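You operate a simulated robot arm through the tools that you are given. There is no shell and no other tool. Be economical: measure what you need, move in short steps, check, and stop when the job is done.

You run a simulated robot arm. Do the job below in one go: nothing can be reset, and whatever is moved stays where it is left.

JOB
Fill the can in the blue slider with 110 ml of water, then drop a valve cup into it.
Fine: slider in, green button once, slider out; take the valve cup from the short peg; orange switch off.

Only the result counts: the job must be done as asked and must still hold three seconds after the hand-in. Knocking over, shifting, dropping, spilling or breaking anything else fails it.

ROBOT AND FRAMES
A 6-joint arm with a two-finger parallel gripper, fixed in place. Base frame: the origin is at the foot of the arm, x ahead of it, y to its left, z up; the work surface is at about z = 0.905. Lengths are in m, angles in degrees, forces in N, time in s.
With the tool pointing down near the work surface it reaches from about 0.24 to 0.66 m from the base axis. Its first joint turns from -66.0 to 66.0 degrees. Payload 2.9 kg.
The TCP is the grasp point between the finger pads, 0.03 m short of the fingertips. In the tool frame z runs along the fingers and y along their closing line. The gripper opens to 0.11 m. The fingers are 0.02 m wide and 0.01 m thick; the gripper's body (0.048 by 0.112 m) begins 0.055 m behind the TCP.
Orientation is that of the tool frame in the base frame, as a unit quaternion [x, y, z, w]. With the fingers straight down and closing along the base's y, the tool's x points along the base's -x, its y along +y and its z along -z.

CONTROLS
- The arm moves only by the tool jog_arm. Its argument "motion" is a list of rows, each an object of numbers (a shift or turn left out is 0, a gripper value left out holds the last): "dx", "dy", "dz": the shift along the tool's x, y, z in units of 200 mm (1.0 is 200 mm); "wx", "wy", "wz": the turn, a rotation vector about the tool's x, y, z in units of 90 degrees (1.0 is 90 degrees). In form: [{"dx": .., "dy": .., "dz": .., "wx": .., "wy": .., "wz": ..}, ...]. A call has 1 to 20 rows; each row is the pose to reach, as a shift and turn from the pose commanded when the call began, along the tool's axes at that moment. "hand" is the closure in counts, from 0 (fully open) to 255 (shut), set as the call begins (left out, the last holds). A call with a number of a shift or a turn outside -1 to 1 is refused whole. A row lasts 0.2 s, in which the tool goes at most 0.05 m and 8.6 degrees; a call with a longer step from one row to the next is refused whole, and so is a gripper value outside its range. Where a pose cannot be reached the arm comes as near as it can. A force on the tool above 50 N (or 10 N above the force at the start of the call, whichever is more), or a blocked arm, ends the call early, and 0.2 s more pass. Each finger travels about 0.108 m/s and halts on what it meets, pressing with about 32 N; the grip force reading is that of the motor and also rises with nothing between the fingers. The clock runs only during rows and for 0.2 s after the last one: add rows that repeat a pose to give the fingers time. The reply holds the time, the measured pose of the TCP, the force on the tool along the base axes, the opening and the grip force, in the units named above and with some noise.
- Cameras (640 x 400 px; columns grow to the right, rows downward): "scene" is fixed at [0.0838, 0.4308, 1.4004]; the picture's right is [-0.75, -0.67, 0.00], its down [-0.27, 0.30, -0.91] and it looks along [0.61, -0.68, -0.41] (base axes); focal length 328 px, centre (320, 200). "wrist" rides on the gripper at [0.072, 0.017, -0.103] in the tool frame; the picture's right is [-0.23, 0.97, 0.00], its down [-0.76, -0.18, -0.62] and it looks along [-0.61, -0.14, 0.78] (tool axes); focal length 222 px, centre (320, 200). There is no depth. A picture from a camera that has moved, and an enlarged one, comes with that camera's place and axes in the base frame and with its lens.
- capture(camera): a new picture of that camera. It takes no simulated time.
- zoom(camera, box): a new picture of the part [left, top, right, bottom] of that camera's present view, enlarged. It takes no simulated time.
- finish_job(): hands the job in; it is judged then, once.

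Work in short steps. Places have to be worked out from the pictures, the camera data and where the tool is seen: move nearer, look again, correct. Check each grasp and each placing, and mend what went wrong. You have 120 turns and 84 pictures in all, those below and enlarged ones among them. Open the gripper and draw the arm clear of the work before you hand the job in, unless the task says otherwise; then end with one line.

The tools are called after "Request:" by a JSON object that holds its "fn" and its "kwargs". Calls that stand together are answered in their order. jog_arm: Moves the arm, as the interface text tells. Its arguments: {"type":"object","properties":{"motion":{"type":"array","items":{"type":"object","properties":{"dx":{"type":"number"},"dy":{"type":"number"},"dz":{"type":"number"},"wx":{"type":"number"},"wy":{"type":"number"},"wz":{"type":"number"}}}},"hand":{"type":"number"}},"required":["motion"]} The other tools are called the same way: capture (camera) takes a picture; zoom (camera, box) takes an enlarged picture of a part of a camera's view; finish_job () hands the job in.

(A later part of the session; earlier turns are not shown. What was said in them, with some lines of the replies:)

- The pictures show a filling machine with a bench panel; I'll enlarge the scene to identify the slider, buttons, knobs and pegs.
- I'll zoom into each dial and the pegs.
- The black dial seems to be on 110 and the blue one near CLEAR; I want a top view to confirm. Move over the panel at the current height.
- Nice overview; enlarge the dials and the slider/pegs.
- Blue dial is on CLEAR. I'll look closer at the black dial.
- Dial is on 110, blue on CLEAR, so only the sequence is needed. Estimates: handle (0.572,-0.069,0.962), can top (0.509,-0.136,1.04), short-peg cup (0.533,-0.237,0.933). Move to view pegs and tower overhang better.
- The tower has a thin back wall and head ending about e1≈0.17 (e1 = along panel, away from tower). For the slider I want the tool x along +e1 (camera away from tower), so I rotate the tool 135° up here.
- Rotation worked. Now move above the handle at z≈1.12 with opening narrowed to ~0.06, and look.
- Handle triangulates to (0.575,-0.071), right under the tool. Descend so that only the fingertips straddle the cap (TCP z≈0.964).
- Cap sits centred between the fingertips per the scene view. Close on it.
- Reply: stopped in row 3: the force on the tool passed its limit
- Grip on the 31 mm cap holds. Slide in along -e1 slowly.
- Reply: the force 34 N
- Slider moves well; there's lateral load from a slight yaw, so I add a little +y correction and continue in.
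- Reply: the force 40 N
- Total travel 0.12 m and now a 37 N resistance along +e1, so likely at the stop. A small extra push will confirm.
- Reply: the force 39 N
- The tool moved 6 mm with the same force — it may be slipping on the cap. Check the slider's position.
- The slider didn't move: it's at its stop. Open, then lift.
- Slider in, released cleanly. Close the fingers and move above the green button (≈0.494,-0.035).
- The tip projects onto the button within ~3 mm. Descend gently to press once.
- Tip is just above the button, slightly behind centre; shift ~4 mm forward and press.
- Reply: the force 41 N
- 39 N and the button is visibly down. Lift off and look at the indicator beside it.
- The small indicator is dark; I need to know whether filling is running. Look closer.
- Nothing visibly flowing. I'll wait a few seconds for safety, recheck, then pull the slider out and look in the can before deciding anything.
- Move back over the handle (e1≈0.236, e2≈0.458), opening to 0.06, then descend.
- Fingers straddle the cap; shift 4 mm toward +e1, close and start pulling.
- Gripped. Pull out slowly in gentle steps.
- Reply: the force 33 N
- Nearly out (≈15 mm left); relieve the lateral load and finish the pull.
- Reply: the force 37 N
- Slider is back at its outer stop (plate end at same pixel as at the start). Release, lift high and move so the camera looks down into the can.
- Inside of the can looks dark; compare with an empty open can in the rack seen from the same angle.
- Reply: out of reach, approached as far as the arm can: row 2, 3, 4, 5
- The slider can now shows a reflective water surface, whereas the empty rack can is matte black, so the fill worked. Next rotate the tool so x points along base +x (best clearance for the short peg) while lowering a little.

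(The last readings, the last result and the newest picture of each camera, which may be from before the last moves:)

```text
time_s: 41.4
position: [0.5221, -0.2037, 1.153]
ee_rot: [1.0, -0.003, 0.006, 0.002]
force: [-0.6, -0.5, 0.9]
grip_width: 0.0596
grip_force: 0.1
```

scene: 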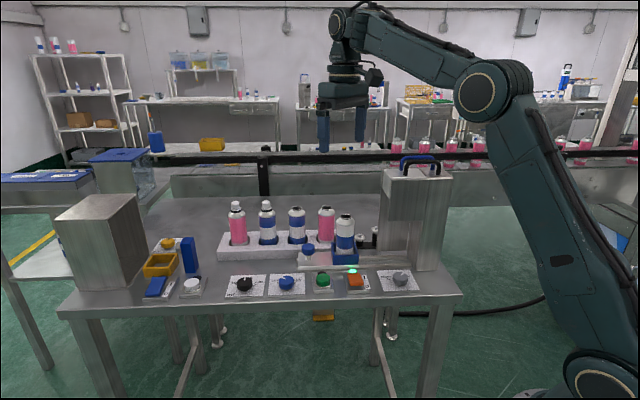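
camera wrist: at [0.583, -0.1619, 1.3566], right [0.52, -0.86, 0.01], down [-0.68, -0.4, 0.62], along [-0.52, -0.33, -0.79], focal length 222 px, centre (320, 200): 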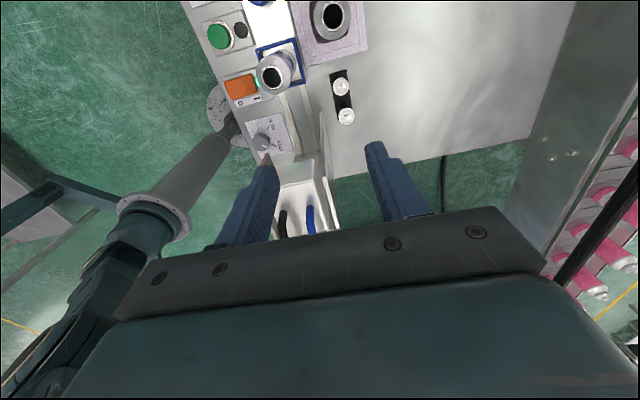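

Now over to the short peg at z≈1.05 and look.

Request:
{"fn": "jog_arm", "kwargs": {"motion": [{"dx": 0.03, "dy": 0.09}, {"dx": 0.062, "dy": 0.18}, {"dx": 0.062, "dy": 0.18, "dz": 0.2}, {"dx": 0.062, "dy": 0.18, "dz": 0.4}, {"dx": 0.062, "dy": 0.18, "dz": 0.515}, {"dx": 0.062, "dy": 0.18, "dz": 0.515}]}}

Request:
{"fn": "capture", "kwargs": {"camera": "wrist"}}

Request:
{"fn": "zoom", "kwargs": {"camera": "scene", "box": [310, 180, 430, 280]}}

```text
time_s: 42.8
position: [0.5348, -0.2398, 1.0504]
ee_rot: [1.0, -0.002, 0.007, 0.002]
force: [-0.3, -0.4, 0.2]
grip_width: 0.06
grip_force: 0.2
```

```text
41 pictures are left
camera wrist: at [0.6069, -0.2544, 1.1535], right [-0.23, -0.97, 0.0], down [-0.77, 0.18, 0.61], along [-0.6, 0.14, -0.79], focal length 222 px, centre (320, 200)
```

wrist: 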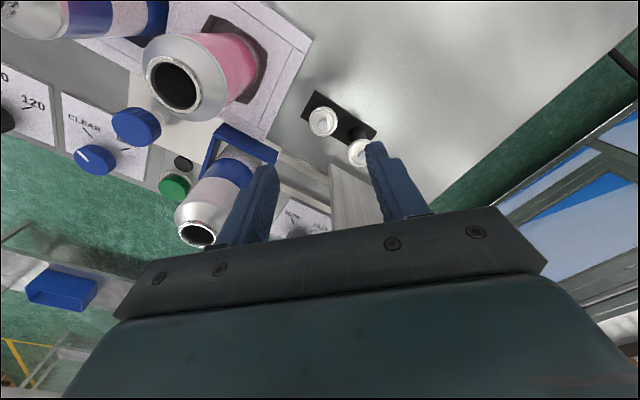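

```text
4.00 times, centred on (370, 230) of scene
camera zoom: at [0.0838, 0.4308, 1.4004], right [-0.75, -0.67, 0.0], down [-0.27, 0.3, -0.91], along [0.61, -0.68, -0.41], focal length 1314 px, centre (120, 80)
```

zoom: 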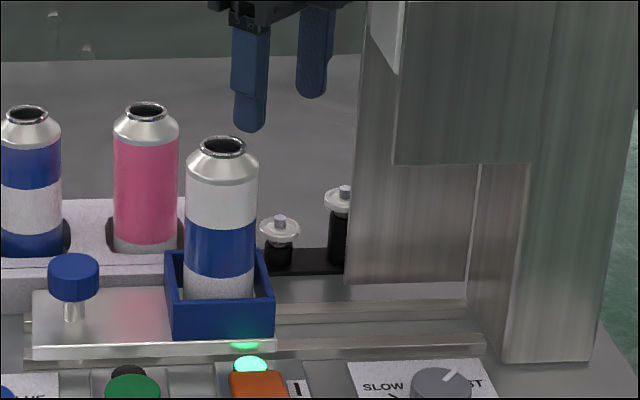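

Cup confirmed at (0.535,-0.240), disc at z≈0.932. Descend straight so the tips end just below the disc (TCP ≈0.955).

Request:
{"fn": "jog_arm", "kwargs": {"motion": [{"dz": 0.15}, {"dz": 0.3}, {"dz": 0.4}, {"dz": 0.475}, {"dz": 0.475}]}}

Request:
{"fn": "zoom", "kwargs": {"camera": "scene", "box": [340, 210, 400, 250]}}

Request:
{"fn": "capture", "kwargs": {"camera": "wrist"}}

```text
time_s: 44.0
position: [0.5378, -0.2396, 0.9577]
ee_rot: [1.0, -0.001, 0.008, 0.003]
force: [-0.2, -0.9, -0.3]
grip_width: 0.0599
grip_force: 0.1
```

```text
10.00 times, centred on (370, 230) of scene
camera zoom: at [0.0839, 0.4308, 1.4004], right [-0.75, -0.67, 0.0], down [-0.27, 0.3, -0.91], along [0.61, -0.68, -0.41], focal length 3285 px, centre (-180, -100)
```

zoom: 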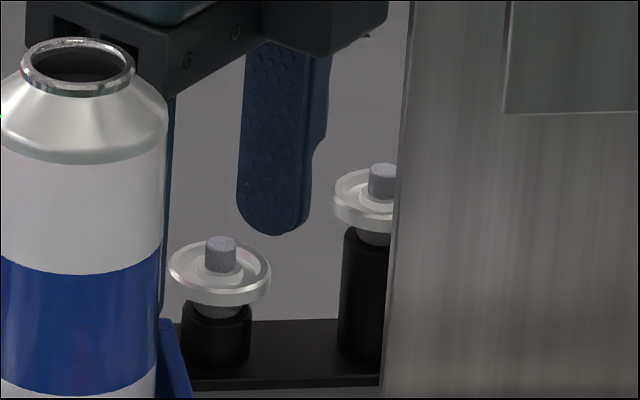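

```text
38 pictures are left
camera wrist: at [0.6088, -0.2552, 1.0612], right [-0.23, -0.97, 0.0], down [-0.77, 0.18, 0.61], along [-0.59, 0.14, -0.79], focal length 222 px, centre (320, 200)
```

wrist: 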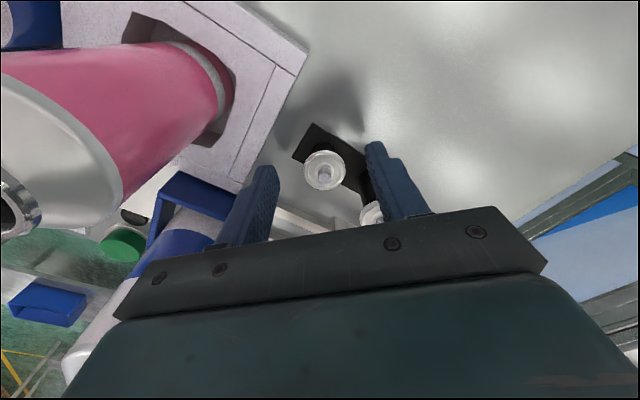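

Cup is centred between fingers; lower 8 mm more so the tips cover the disc, then close.

Request:
{"fn": "jog_arm", "kwargs": {"motion": [{"dz": 0.02, "dx": -0.004}, {"dz": 0.04, "dx": -0.004}, {"dz": 0.04, "dx": -0.004}]}}

Request:
{"fn": "jog_arm", "kwargs": {"motion": [{"dz": 0}, {"dz": 0}, {"dz": 0}], "hand": 255}}

Request:
{"fn": "zoom", "kwargs": {"camera": "scene", "box": [340, 210, 400, 250]}}

```text
time_s: 44.8
position: [0.5404, -0.2414, 0.9571]
ee_rot: [1.0, 0.0, 0.016, 0.007]
force: [-0.5, 0.1, 0.6]
grip_width: 0.0603
grip_force: 0.1
```

```text
time_s: 45.6
position: [0.5404, -0.2402, 0.9573]
ee_rot: [1.0, 0.0, 0.015, 0.008]
force: [-0.4, 0.5, 0.6]
grip_width: 0.0226
grip_force: 32.0
```

```text
10.00 times, centred on (370, 230) of scene
camera zoom: at [0.0839, 0.4313, 1.4002], right [-0.75, -0.67, 0.0], down [-0.27, 0.3, -0.91], along [0.61, -0.68, -0.41], focal length 3285 px, centre (-180, -100)
```

zoom: 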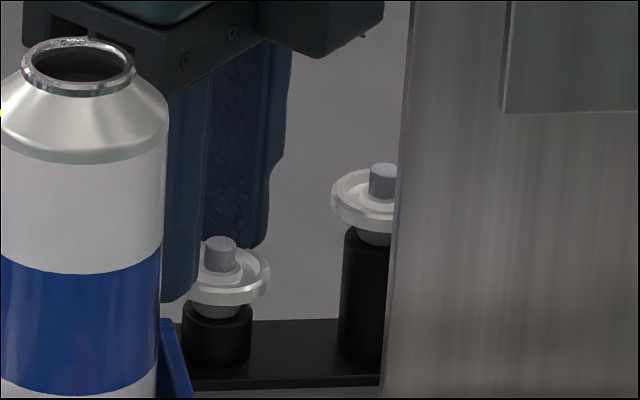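

The tool didn't descend and has tilted a bit with no force at the tool – possibly a link touches something. Look at the whole scene.

Request:
{"fn": "capture", "kwargs": {"camera": "scene"}}

Request:
{"fn": "zoom", "kwargs": {"camera": "scene", "box": [320, 70, 520, 230]}}

```text
36 pictures are left
```

scene: 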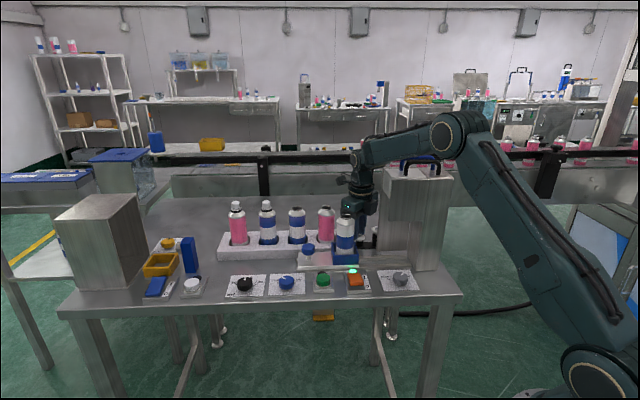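

```text
2.50 times, centred on (420, 150) of scene
camera zoom: at [0.0839, 0.4313, 1.4002], right [-0.75, -0.67, 0.0], down [-0.27, 0.3, -0.91], along [0.61, -0.68, -0.41], focal length 821 px, centre (70, 325)
```

zoom: 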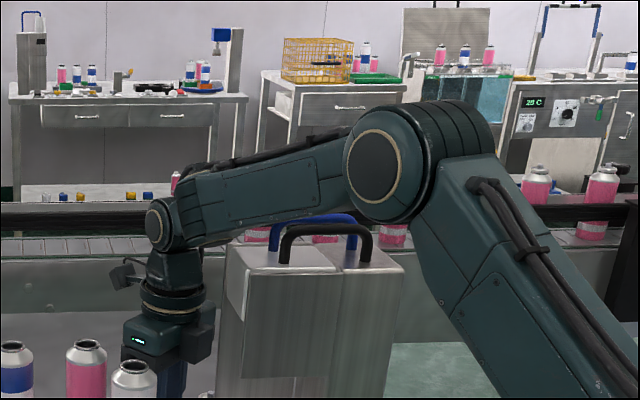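

The forearm seems to rest lightly on the tower's lifting handle, so I can't go lower here. I'll open, rise, and grip the cup's stem with the fingertips instead (TCP ≈0.966).

Request:
{"fn": "jog_arm", "kwargs": {"motion": [{"dz": 0}, {"dz": 0}, {"dz": -0.05}, {"dz": -0.15}, {"dz": -0.15}], "hand": 150}}

Request:
{"fn": "zoom", "kwargs": {"camera": "scene", "box": [340, 210, 400, 250]}}

Request:
{"fn": "zoom", "kwargs": {"camera": "scene", "box": [320, 100, 480, 230]}}

```text
time_s: 46.8
position: [0.5357, -0.2416, 0.9772]
ee_rot: [1.0, -0.001, 0.005, 0.001]
force: [-1.0, 0.0, -1.2]
grip_width: 0.0455
grip_force: 0.1
```

```text
10.00 times, centred on (370, 230) of scene
camera zoom: at [0.0838, 0.4308, 1.4004], right [-0.75, -0.67, 0.0], down [-0.27, 0.3, -0.91], along [0.61, -0.68, -0.41], focal length 3285 px, centre (-180, -100)
```

zoom: 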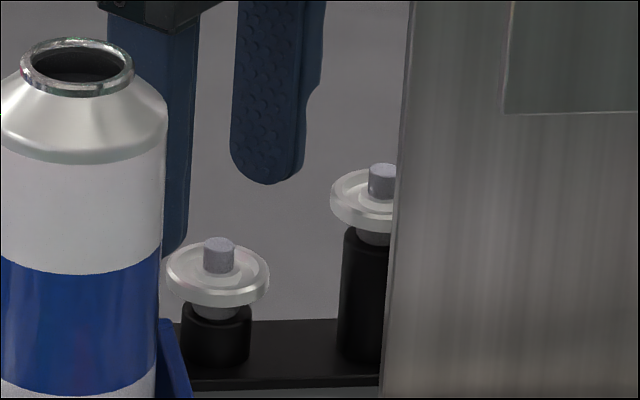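

```text
3.08 times, centred on (400, 165) of scene
camera zoom: at [0.0838, 0.4308, 1.4004], right [-0.75, -0.67, 0.0], down [-0.27, 0.3, -0.91], along [0.61, -0.68, -0.41], focal length 1011 px, centre (74, 308)
```

zoom: 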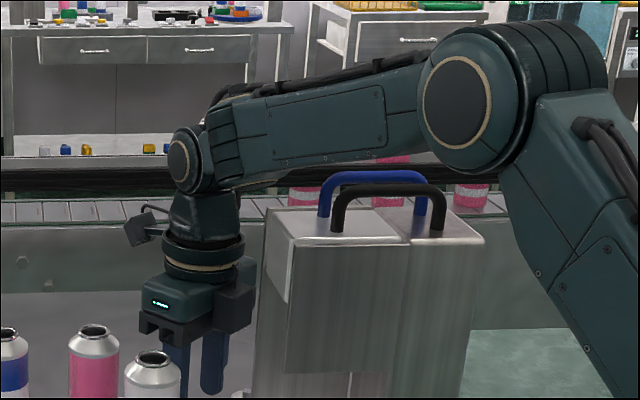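

Arm is clear again and the cup undisturbed. Lower to TCP 0.964 and close on the stem.

Request:
{"fn": "jog_arm", "kwargs": {"motion": [{"dz": 0.03, "dx": -0.003}, {"dz": 0.066, "dx": -0.003}, {"dz": 0.066, "dx": -0.003}]}}

Request:
{"fn": "jog_arm", "kwargs": {"motion": [{"dz": 0}, {"dz": 0}, {"dz": 0}], "hand": 255}}

Request:
{"fn": "zoom", "kwargs": {"camera": "scene", "box": [340, 210, 400, 250]}}

```text
time_s: 47.6
position: [0.5363, -0.2417, 0.9646]
ee_rot: [1.0, -0.002, 0.007, 0.003]
force: [0.8, -0.8, 0.4]
grip_width: 0.0453
grip_force: 0.1
```

```text
time_s: 48.4
position: [0.5372, -0.2419, 0.9668]
ee_rot: [1.0, -0.001, 0.009, 0.003]
force: [-1.8, 2.2, 19.2]
grip_width: 0.0
grip_force: 32.1
```

```text
10.00 times, centred on (370, 230) of scene
camera zoom: at [0.0835, 0.431, 1.4003], right [-0.75, -0.67, 0.0], down [-0.27, 0.3, -0.91], along [0.61, -0.68, -0.41], focal length 3285 px, centre (-180, -100)
```

zoom: 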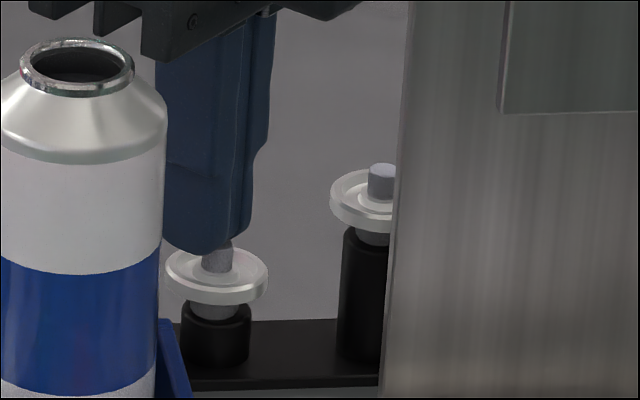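

The closed tips are resting on top of the stem (top ≈0.937). Release up, reopen, and go ~5 mm lower for the stem (TCP ≈0.960).

Request:
{"fn": "jog_arm", "kwargs": {"motion": [{"dz": -0.05}, {"dz": -0.08}, {"dz": -0.08}]}}

Request:
{"fn": "jog_arm", "kwargs": {"motion": [{"dz": 0}, {"dz": 0}, {"dz": 0.04, "dx": -0.008}, {"dz": 0.102, "dx": -0.008}, {"dz": 0.102, "dx": -0.008}], "hand": 175}}

Request:
{"fn": "zoom", "kwargs": {"camera": "scene", "box": [340, 210, 400, 250]}}

```text
time_s: 49.2
position: [0.5375, -0.2404, 0.9792]
ee_rot: [1.0, -0.001, 0.006, 0.003]
force: [0.0, 0.2, -0.8]
grip_width: 0.0002
grip_force: 32.1
```

```text
time_s: 50.4
position: [0.5356, -0.2391, 0.9586]
ee_rot: [1.0, 0.0, 0.007, 0.003]
force: [-0.2, -0.6, 0.7]
grip_width: 0.0344
grip_force: 0.2
```

```text
10.00 times, centred on (370, 230) of scene
camera zoom: at [0.0838, 0.4308, 1.4004], right [-0.75, -0.67, 0.0], down [-0.27, 0.3, -0.91], along [0.61, -0.68, -0.41], focal length 3285 px, centre (-180, -100)
```

zoom: 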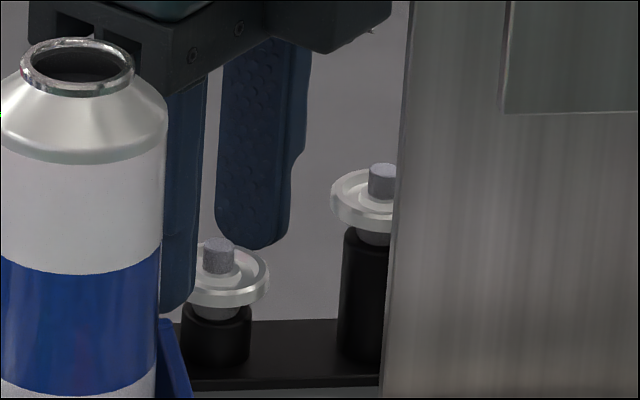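

Tips now straddle the rim at its mid-height and centred. Close here on the disc.

Request:
{"fn": "jog_arm", "kwargs": {"motion": [{"dz": 0.006}, {"dz": 0.006}, {"dz": 0.006}, {"dz": 0.006}], "hand": 255}}

Request:
{"fn": "zoom", "kwargs": {"camera": "scene", "box": [340, 210, 400, 250]}}

Request:
{"fn": "capture", "kwargs": {"camera": "wrist"}}

```text
time_s: 51.4
position: [0.536, -0.2415, 0.9582]
ee_rot: [1.0, -0.001, 0.007, 0.003]
force: [0.8, 0.3, 2.6]
grip_width: 0.0249
grip_force: 32.1
```

```text
10.00 times, centred on (370, 230) of scene
camera zoom: at [0.0838, 0.4308, 1.4004], right [-0.75, -0.67, 0.0], down [-0.27, 0.3, -0.91], along [0.61, -0.68, -0.41], focal length 3285 px, centre (-180, -100)
```

zoom: 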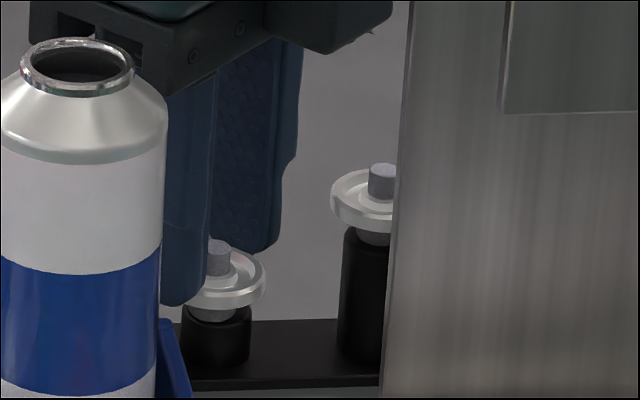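

```text
29 pictures are left
camera wrist: at [0.6073, -0.2549, 1.0626], right [-0.23, -0.97, 0.0], down [-0.77, 0.18, 0.61], along [-0.6, 0.14, -0.79], focal length 222 px, centre (320, 200)
```

wrist: 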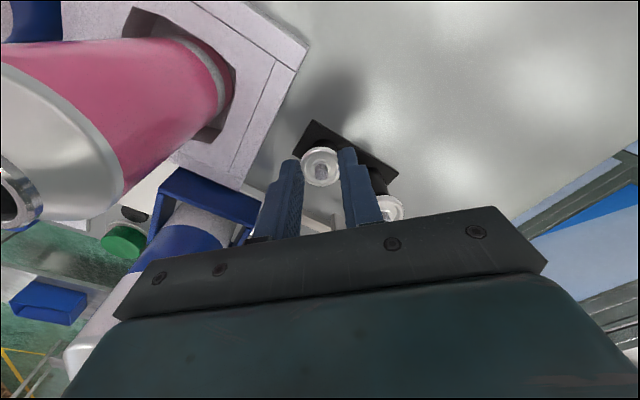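

Cup appears centred between the tips, width 25 mm. Test-lift 15 mm slowly.

Request:
{"fn": "jog_arm", "kwargs": {"motion": [{"dz": -0.015}, {"dz": -0.035}, {"dz": -0.06}, {"dz": -0.085}, {"dz": -0.085}]}}

Request:
{"fn": "zoom", "kwargs": {"camera": "scene", "box": [340, 210, 400, 250]}}

```text
time_s: 52.6
position: [0.5343, -0.2404, 0.9758]
ee_rot: [1.0, -0.002, 0.006, 0.003]
force: [0.4, 0.1, 0.1]
grip_width: 0.0249
grip_force: 31.4
```

```text
10.00 times, centred on (370, 230) of scene
camera zoom: at [0.0838, 0.4308, 1.4004], right [-0.75, -0.67, 0.0], down [-0.27, 0.3, -0.91], along [0.61, -0.68, -0.41], focal length 3285 px, centre (-180, -100)
```

zoom: 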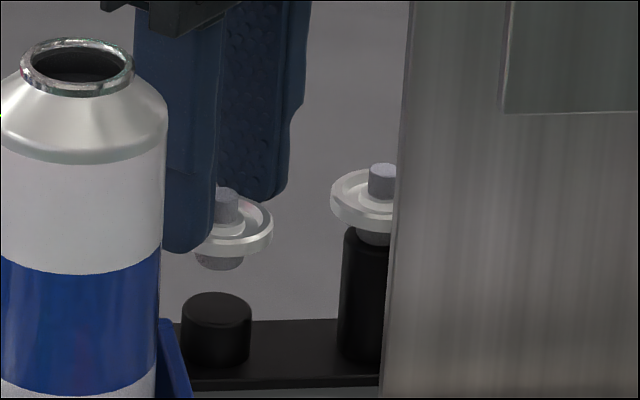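

Cup held level. Raise to z≈1.12 and move over the can at (0.511,-0.1405).

Request:
{"fn": "jog_arm", "kwargs": {"motion": [{"dz": -0.15}, {"dz": -0.3}, {"dz": -0.45}, {"dz": -0.6}, {"dz": -0.7}, {"dz": -0.72, "dx": -0.03, "dy": -0.1}, {"dz": -0.72, "dx": -0.05, "dy": -0.2}, {"dz": -0.72, "dx": -0.08, "dy": -0.3}, {"dz": -0.72, "dx": -0.1, "dy": -0.4}, {"dz": -0.72, "dx": -0.1165, "dy": -0.4995}, {"dz": -0.72, "dx": -0.1165, "dy": -0.4995}]}}

Request:
{"fn": "zoom", "kwargs": {"camera": "scene", "box": [315, 190, 375, 230]}}

Request:
{"fn": "capture", "kwargs": {"camera": "wrist"}}

```text
time_s: 55.0
position: [0.5083, -0.1403, 1.1182]
ee_rot: [1.0, -0.001, 0.007, 0.003]
force: [0.4, 0.6, 0.1]
grip_width: 0.0248
grip_force: 32.3
```

```text
10.00 times, centred on (345, 210) of scene
camera zoom: at [0.0838, 0.4308, 1.4004], right [-0.75, -0.67, 0.0], down [-0.27, 0.3, -0.91], along [0.61, -0.68, -0.41], focal length 3285 px, centre (70, 100)
```

zoom: 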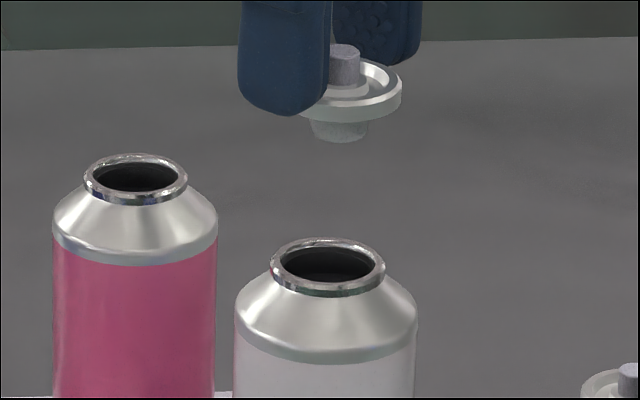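

```text
26 pictures are left
camera wrist: at [0.5809, -0.1547, 1.2225], right [-0.23, -0.97, 0.0], down [-0.77, 0.18, 0.61], along [-0.6, 0.14, -0.79], focal length 222 px, centre (320, 200)
```

wrist: 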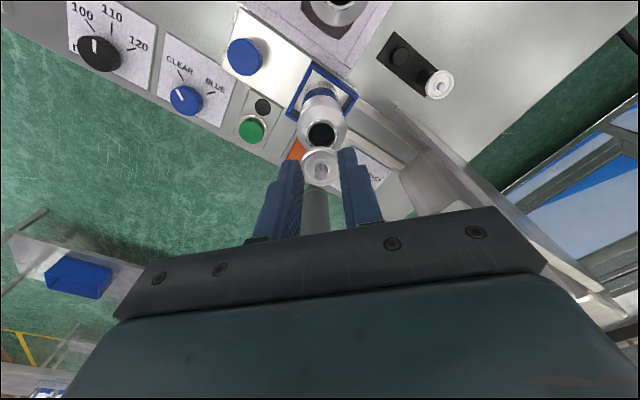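

Comparing both views, the can's centre is about 5 mm +x and 2 mm -y from the cup, rim at ≈1.0405. Correct and descend to just above the neck.

Request:
{"fn": "jog_arm", "kwargs": {"motion": [{"dx": 0.0245, "dy": 0.01}, {"dx": 0.0245, "dy": 0.01, "dz": 0.06}, {"dx": 0.0245, "dy": 0.01, "dz": 0.12}, {"dx": 0.0245, "dy": 0.01, "dz": 0.15}, {"dx": 0.0245, "dy": 0.01, "dz": 0.15}]}}

Request:
{"fn": "zoom", "kwargs": {"camera": "scene", "box": [315, 190, 375, 230]}}

Request:
{"fn": "zoom", "kwargs": {"camera": "wrist", "box": [270, 110, 370, 210]}}

```text
time_s: 56.2
position: [0.5152, -0.1424, 1.0898]
ee_rot: [1.0, -0.001, 0.007, 0.003]
force: [0.6, 0.5, -0.5]
grip_width: 0.025
grip_force: 32.0
```

```text
10.00 times, centred on (345, 210) of scene
camera zoom: at [0.0838, 0.4308, 1.4004], right [-0.75, -0.67, 0.0], down [-0.27, 0.3, -0.91], along [0.61, -0.68, -0.41], focal length 3285 px, centre (70, 100)
```

zoom: 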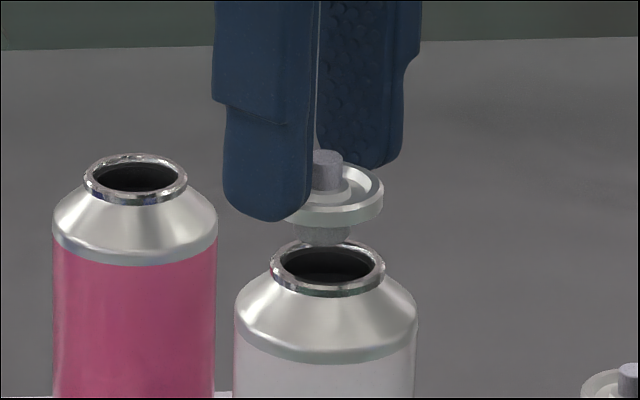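

```text
4.00 times, centred on (320, 160) of wrist
camera zoom: at [0.5866, -0.1572, 1.1925], right [-0.23, -0.97, 0.0], down [-0.77, 0.18, 0.61], along [-0.6, 0.14, -0.79], focal length 888 px, centre (320, 360)
```

zoom: 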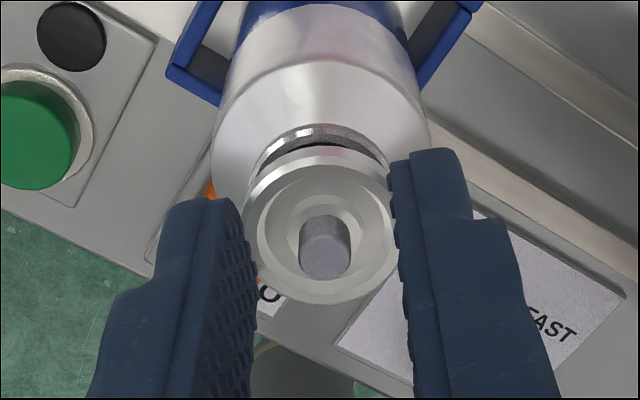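

Cup is aligned to within ~1 mm. Lower slowly until the disc meets the neck.

Request:
{"fn": "jog_arm", "kwargs": {"motion": [{"dx": -0.005, "dy": 0.005, "dz": 0.015}, {"dx": -0.005, "dy": 0.005, "dz": 0.03}, {"dx": -0.005, "dy": 0.005, "dz": 0.045}, {"dx": -0.005, "dy": 0.005, "dz": 0.055}]}}

Request:
{"fn": "zoom", "kwargs": {"camera": "scene", "box": [315, 190, 375, 230]}}

```text
time_s: 57.2
position: [0.514, -0.1439, 1.0784]
ee_rot: [1.0, -0.001, 0.006, 0.003]
force: [-0.3, 0.4, 0.2]
grip_width: 0.025
grip_force: 32.2
```

```text
10.00 times, centred on (345, 210) of scene
camera zoom: at [0.0838, 0.4308, 1.4004], right [-0.75, -0.67, 0.0], down [-0.27, 0.3, -0.91], along [0.61, -0.68, -0.41], focal length 3285 px, centre (70, 100)
```

zoom: 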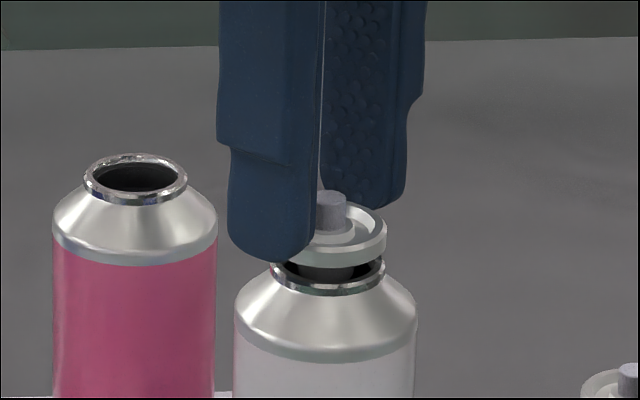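

Bowl is entering the neck. Lower ~4 mm more.

Request:
{"fn": "jog_arm", "kwargs": {"motion": [{"dz": 0.008}, {"dz": 0.015}, {"dz": 0.02}]}}

Request:
{"fn": "zoom", "kwargs": {"camera": "scene", "box": [315, 190, 375, 230]}}

```text
time_s: 58.0
position: [0.515, -0.142, 1.0744]
ee_rot: [1.0, -0.001, 0.008, 0.003]
force: [-0.6, 0.7, 5.2]
grip_width: 0.025
grip_force: 32.2
```

```text
10.00 times, centred on (345, 210) of scene
camera zoom: at [0.0837, 0.4308, 1.4004], right [-0.75, -0.67, 0.0], down [-0.27, 0.3, -0.91], along [0.61, -0.68, -0.41], focal length 3285 px, centre (70, 100)
```

zoom: 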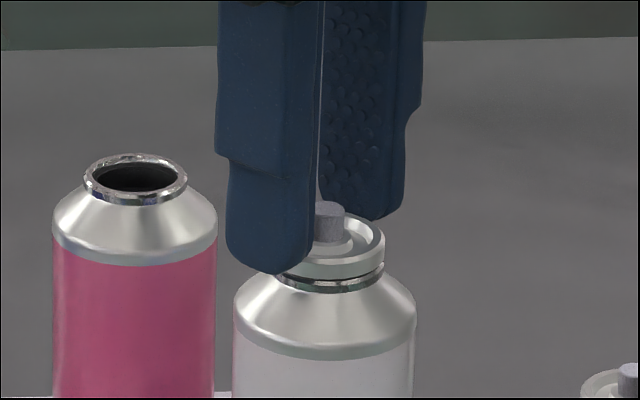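

5 N contact: the disc is on the neck. Open slightly to release, then rise.

Request:
{"fn": "jog_arm", "kwargs": {"motion": [{"dz": 0}, {"dz": 0}], "hand": 165}}

Request:
{"fn": "zoom", "kwargs": {"camera": "scene", "box": [315, 190, 375, 230]}}

```text
time_s: 58.6
position: [0.5145, -0.1439, 1.0749]
ee_rot: [1.0, -0.001, 0.006, 0.002]
force: [-0.3, 0.2, 0.0]
grip_width: 0.0389
grip_force: 0.1
```

```text
10.00 times, centred on (345, 210) of scene
camera zoom: at [0.0838, 0.4308, 1.4004], right [-0.75, -0.67, 0.0], down [-0.27, 0.3, -0.91], along [0.61, -0.68, -0.41], focal length 3285 px, centre (70, 100)
```

zoom: 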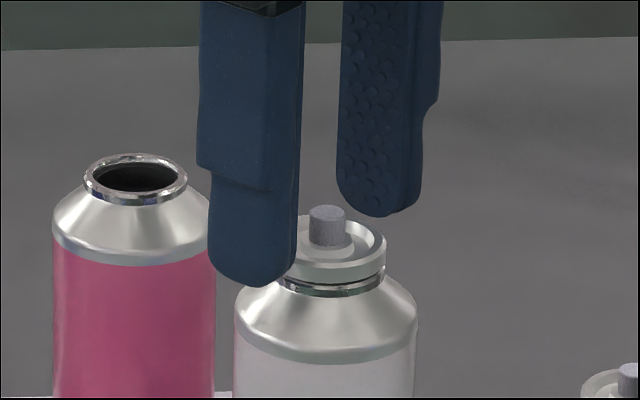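

The cup sits squarely on the neck. Raise, rotate back to the tool-x=+e1 heading, closing the fingers for the switch.

Request:
{"fn": "jog_arm", "kwargs": {"motion": [{"dz": -0.1}, {"dz": -0.25}, {"dz": -0.4}, {"dz": -0.5}, {"dz": -0.5, "wz": -0.09}, {"dz": -0.5, "wz": -0.18}, {"dz": -0.5, "wz": -0.27}, {"dz": -0.5, "wz": -0.36}, {"dz": -0.5, "wz": -0.45}, {"dz": -0.5, "wz": -0.5}, {"dz": -0.5, "wz": -0.5}]}}

Request:
{"fn": "zoom", "kwargs": {"camera": "scene", "box": [290, 190, 430, 300]}}

```text
time_s: 61.0
position: [0.5118, -0.1435, 1.1753]
ee_rot: [0.924, 0.382, 0.005, 0.006]
force: [0.0, 0.3, 0.4]
grip_width: 0.0389
grip_force: 0.2
```

```text
3.64 times, centred on (360, 245) of scene
camera zoom: at [0.0838, 0.4308, 1.4004], right [-0.75, -0.67, 0.0], down [-0.27, 0.3, -0.91], along [0.61, -0.68, -0.41], focal length 1195 px, centre (174, 36)
```

zoom: 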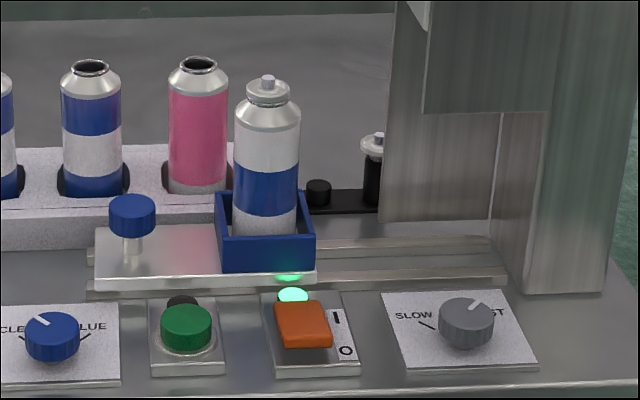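

Cup seated well. Now go above the front (O) end of the orange switch (e1≈0.248, e2≈0.358), fingers closed.

Request:
{"fn": "jog_arm", "kwargs": {"motion": [{"dx": -0.01, "dy": -0.13}, {"dx": -0.03, "dy": -0.27}, {"dx": -0.05, "dy": -0.4}, {"dx": -0.062, "dy": -0.527}, {"dx": -0.062, "dy": -0.527, "dz": 0.2}, {"dx": -0.062, "dy": -0.527, "dz": 0.4}, {"dx": -0.062, "dy": -0.527, "dz": 0.6}, {"dx": -0.062, "dy": -0.527, "dz": 0.8}, {"dx": -0.062, "dy": -0.527, "dz": 0.95}, {"dx": -0.062, "dy": -0.527, "dz": 0.95}], "hand": 255}}

Request:
{"fn": "zoom", "kwargs": {"camera": "scene", "box": [320, 230, 395, 300]}}

Request:
{"fn": "capture", "kwargs": {"camera": "wrist"}}

```text
time_s: 63.2
position: [0.4325, -0.077, 0.9828]
ee_rot: [0.924, 0.382, 0.005, 0.005]
force: [0.6, -0.1, -0.3]
grip_width: 0.0
grip_force: 31.7
```

```text
5.71 times, centred on (358, 265) of scene
camera zoom: at [0.0839, 0.4308, 1.4004], right [-0.75, -0.67, 0.0], down [-0.27, 0.3, -0.91], along [0.61, -0.68, -0.41], focal length 1877 px, centre (106, -171)
```

zoom: 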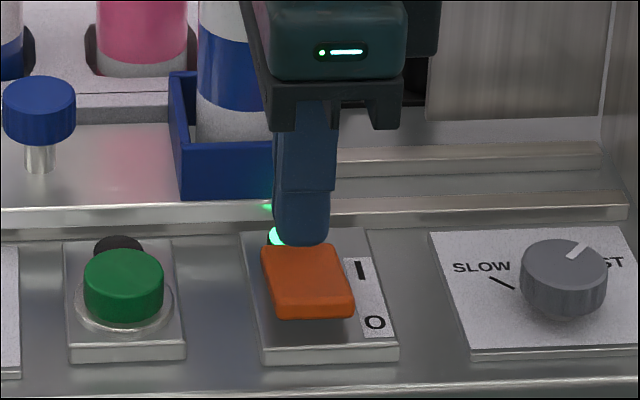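

```text
18 pictures are left
camera wrist: at [0.495, -0.0356, 1.0863], right [0.53, -0.85, 0.01], down [-0.67, -0.41, 0.62], along [-0.52, -0.33, -0.79], focal length 222 px, centre (320, 200)
```

wrist: 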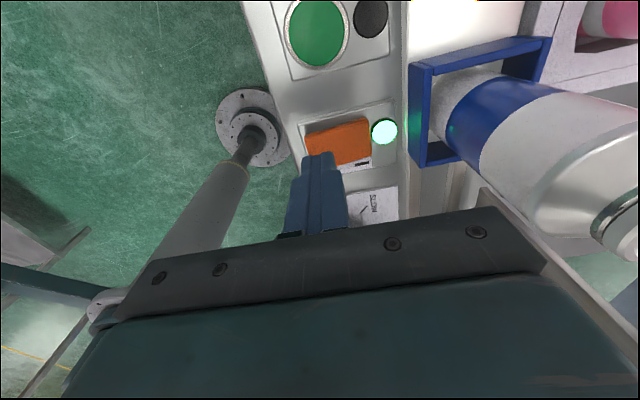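

The tip projects onto the front (O) part of the rocker. Press down gently.

Request:
{"fn": "jog_arm", "kwargs": {"motion": [{"dx": -0.015, "dy": -0.005, "dz": 0.06}, {"dx": -0.015, "dy": -0.005, "dz": 0.11}, {"dx": -0.015, "dy": -0.005, "dz": 0.14}, {"dx": -0.015, "dy": -0.005, "dz": 0.16}, {"dx": -0.015, "dy": -0.005, "dz": 0.18}]}}

Request:
{"fn": "zoom", "kwargs": {"camera": "scene", "box": [320, 230, 395, 300]}}

```text
time_s: 64.4
position: [0.4289, -0.0779, 0.9538]
ee_rot: [0.924, 0.382, 0.006, 0.005]
force: [-9.2, 1.5, 13.9]
grip_width: 0.0
grip_force: 32.3
stopped in row 5: the force on the tool passed its limit (the readings are from after the stop); the commanded pose is now the measured one
```

```text
5.71 times, centred on (358, 265) of scene
camera zoom: at [0.0834, 0.4309, 1.4004], right [-0.75, -0.67, 0.0], down [-0.27, 0.3, -0.91], along [0.61, -0.68, -0.41], focal length 1877 px, centre (106, -171)
```

zoom: 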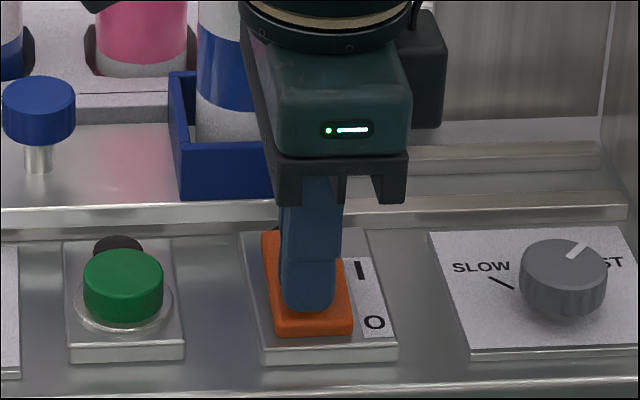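

The rocker flipped (front end down) and the green glow is gone. Lift away and verify.

Request:
{"fn": "jog_arm", "kwargs": {"motion": [{"dz": -0.1}, {"dz": -0.3}, {"dz": -0.5}, {"dz": -0.7}, {"dz": -0.9}, {"dz": -0.95, "dx": 0.15, "dy": -0.1}, {"dz": -0.95, "dx": 0.35, "dy": -0.1}, {"dz": -0.95, "dx": 0.35, "dy": -0.1}], "hand": 0}}

Request:
{"fn": "zoom", "kwargs": {"camera": "scene", "box": [220, 170, 460, 310]}}

Request:
{"fn": "zoom", "kwargs": {"camera": "scene", "box": [320, 200, 395, 300]}}

```text
time_s: 66.2
position: [0.4627, -0.0118, 1.1416]
ee_rot: [0.924, 0.382, 0.007, 0.004]
force: [0.2, 0.1, 0.1]
grip_width: 0.1104
grip_force: 0.1
```

```text
2.67 times, centred on (340, 240) of scene
camera zoom: at [0.0838, 0.4308, 1.4004], right [-0.75, -0.67, 0.0], down [-0.27, 0.3, -0.91], along [0.61, -0.68, -0.41], focal length 876 px, centre (267, 93)
```

zoom: 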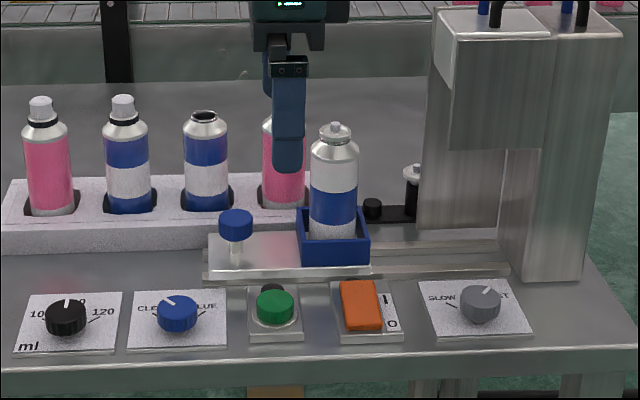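

```text
4.00 times, centred on (358, 250) of scene
camera zoom: at [0.0838, 0.4308, 1.4004], right [-0.75, -0.67, 0.0], down [-0.27, 0.3, -0.91], along [0.61, -0.68, -0.41], focal length 1314 px, centre (170, 0)
```

zoom: 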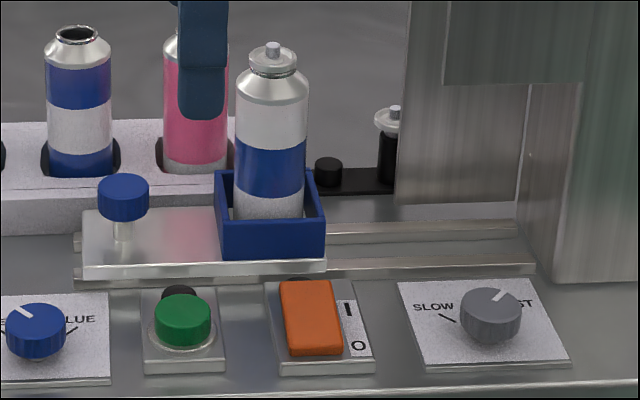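

The rocker is on O, lamp glow gone, slider out, cup seated, gripper open. Raise a bit more to be clear, then hand in.

Request:
{"fn": "jog_arm", "kwargs": {"motion": [{"dz": -0.2}, {"dz": -0.4}, {"dz": -0.5}, {"dz": -0.5}]}}

Request:
{"fn": "capture", "kwargs": {"camera": "wrist"}}

```text
time_s: 67.2
position: [0.4616, -0.013, 1.2433]
ee_rot: [0.924, 0.382, 0.006, 0.006]
force: [0.4, 0.5, -0.1]
grip_width: 0.11
grip_force: 0.0
```

```text
14 pictures are left
camera wrist: at [0.5226, 0.0287, 1.3461], right [0.53, -0.85, 0.01], down [-0.67, -0.41, 0.62], along [-0.52, -0.33, -0.79], focal length 222 px, centre (320, 200)
```

wrist: 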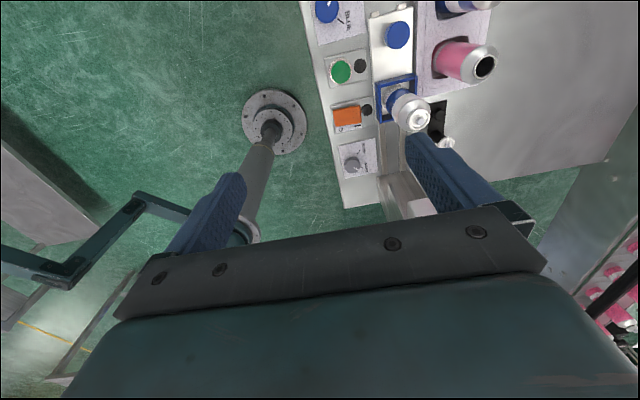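

The switch lamp is dark, the cup sits on the can, and the arm is clear with the gripper open. Hand in.

Request:
{"fn": "finish_job", "kwargs": {}}

```text
The job is handed in.
```

The can in the blue slider was filled with the dial on 110 ml and CLEAR, then slid back out and topped with the valve cup from the short peg; the orange switch is off. I confirmed the fill only by seeing water in the can, not by measuring it, and the forearm briefly rested on the tower's lifting handle during the cup pickup without visibly moving anything.
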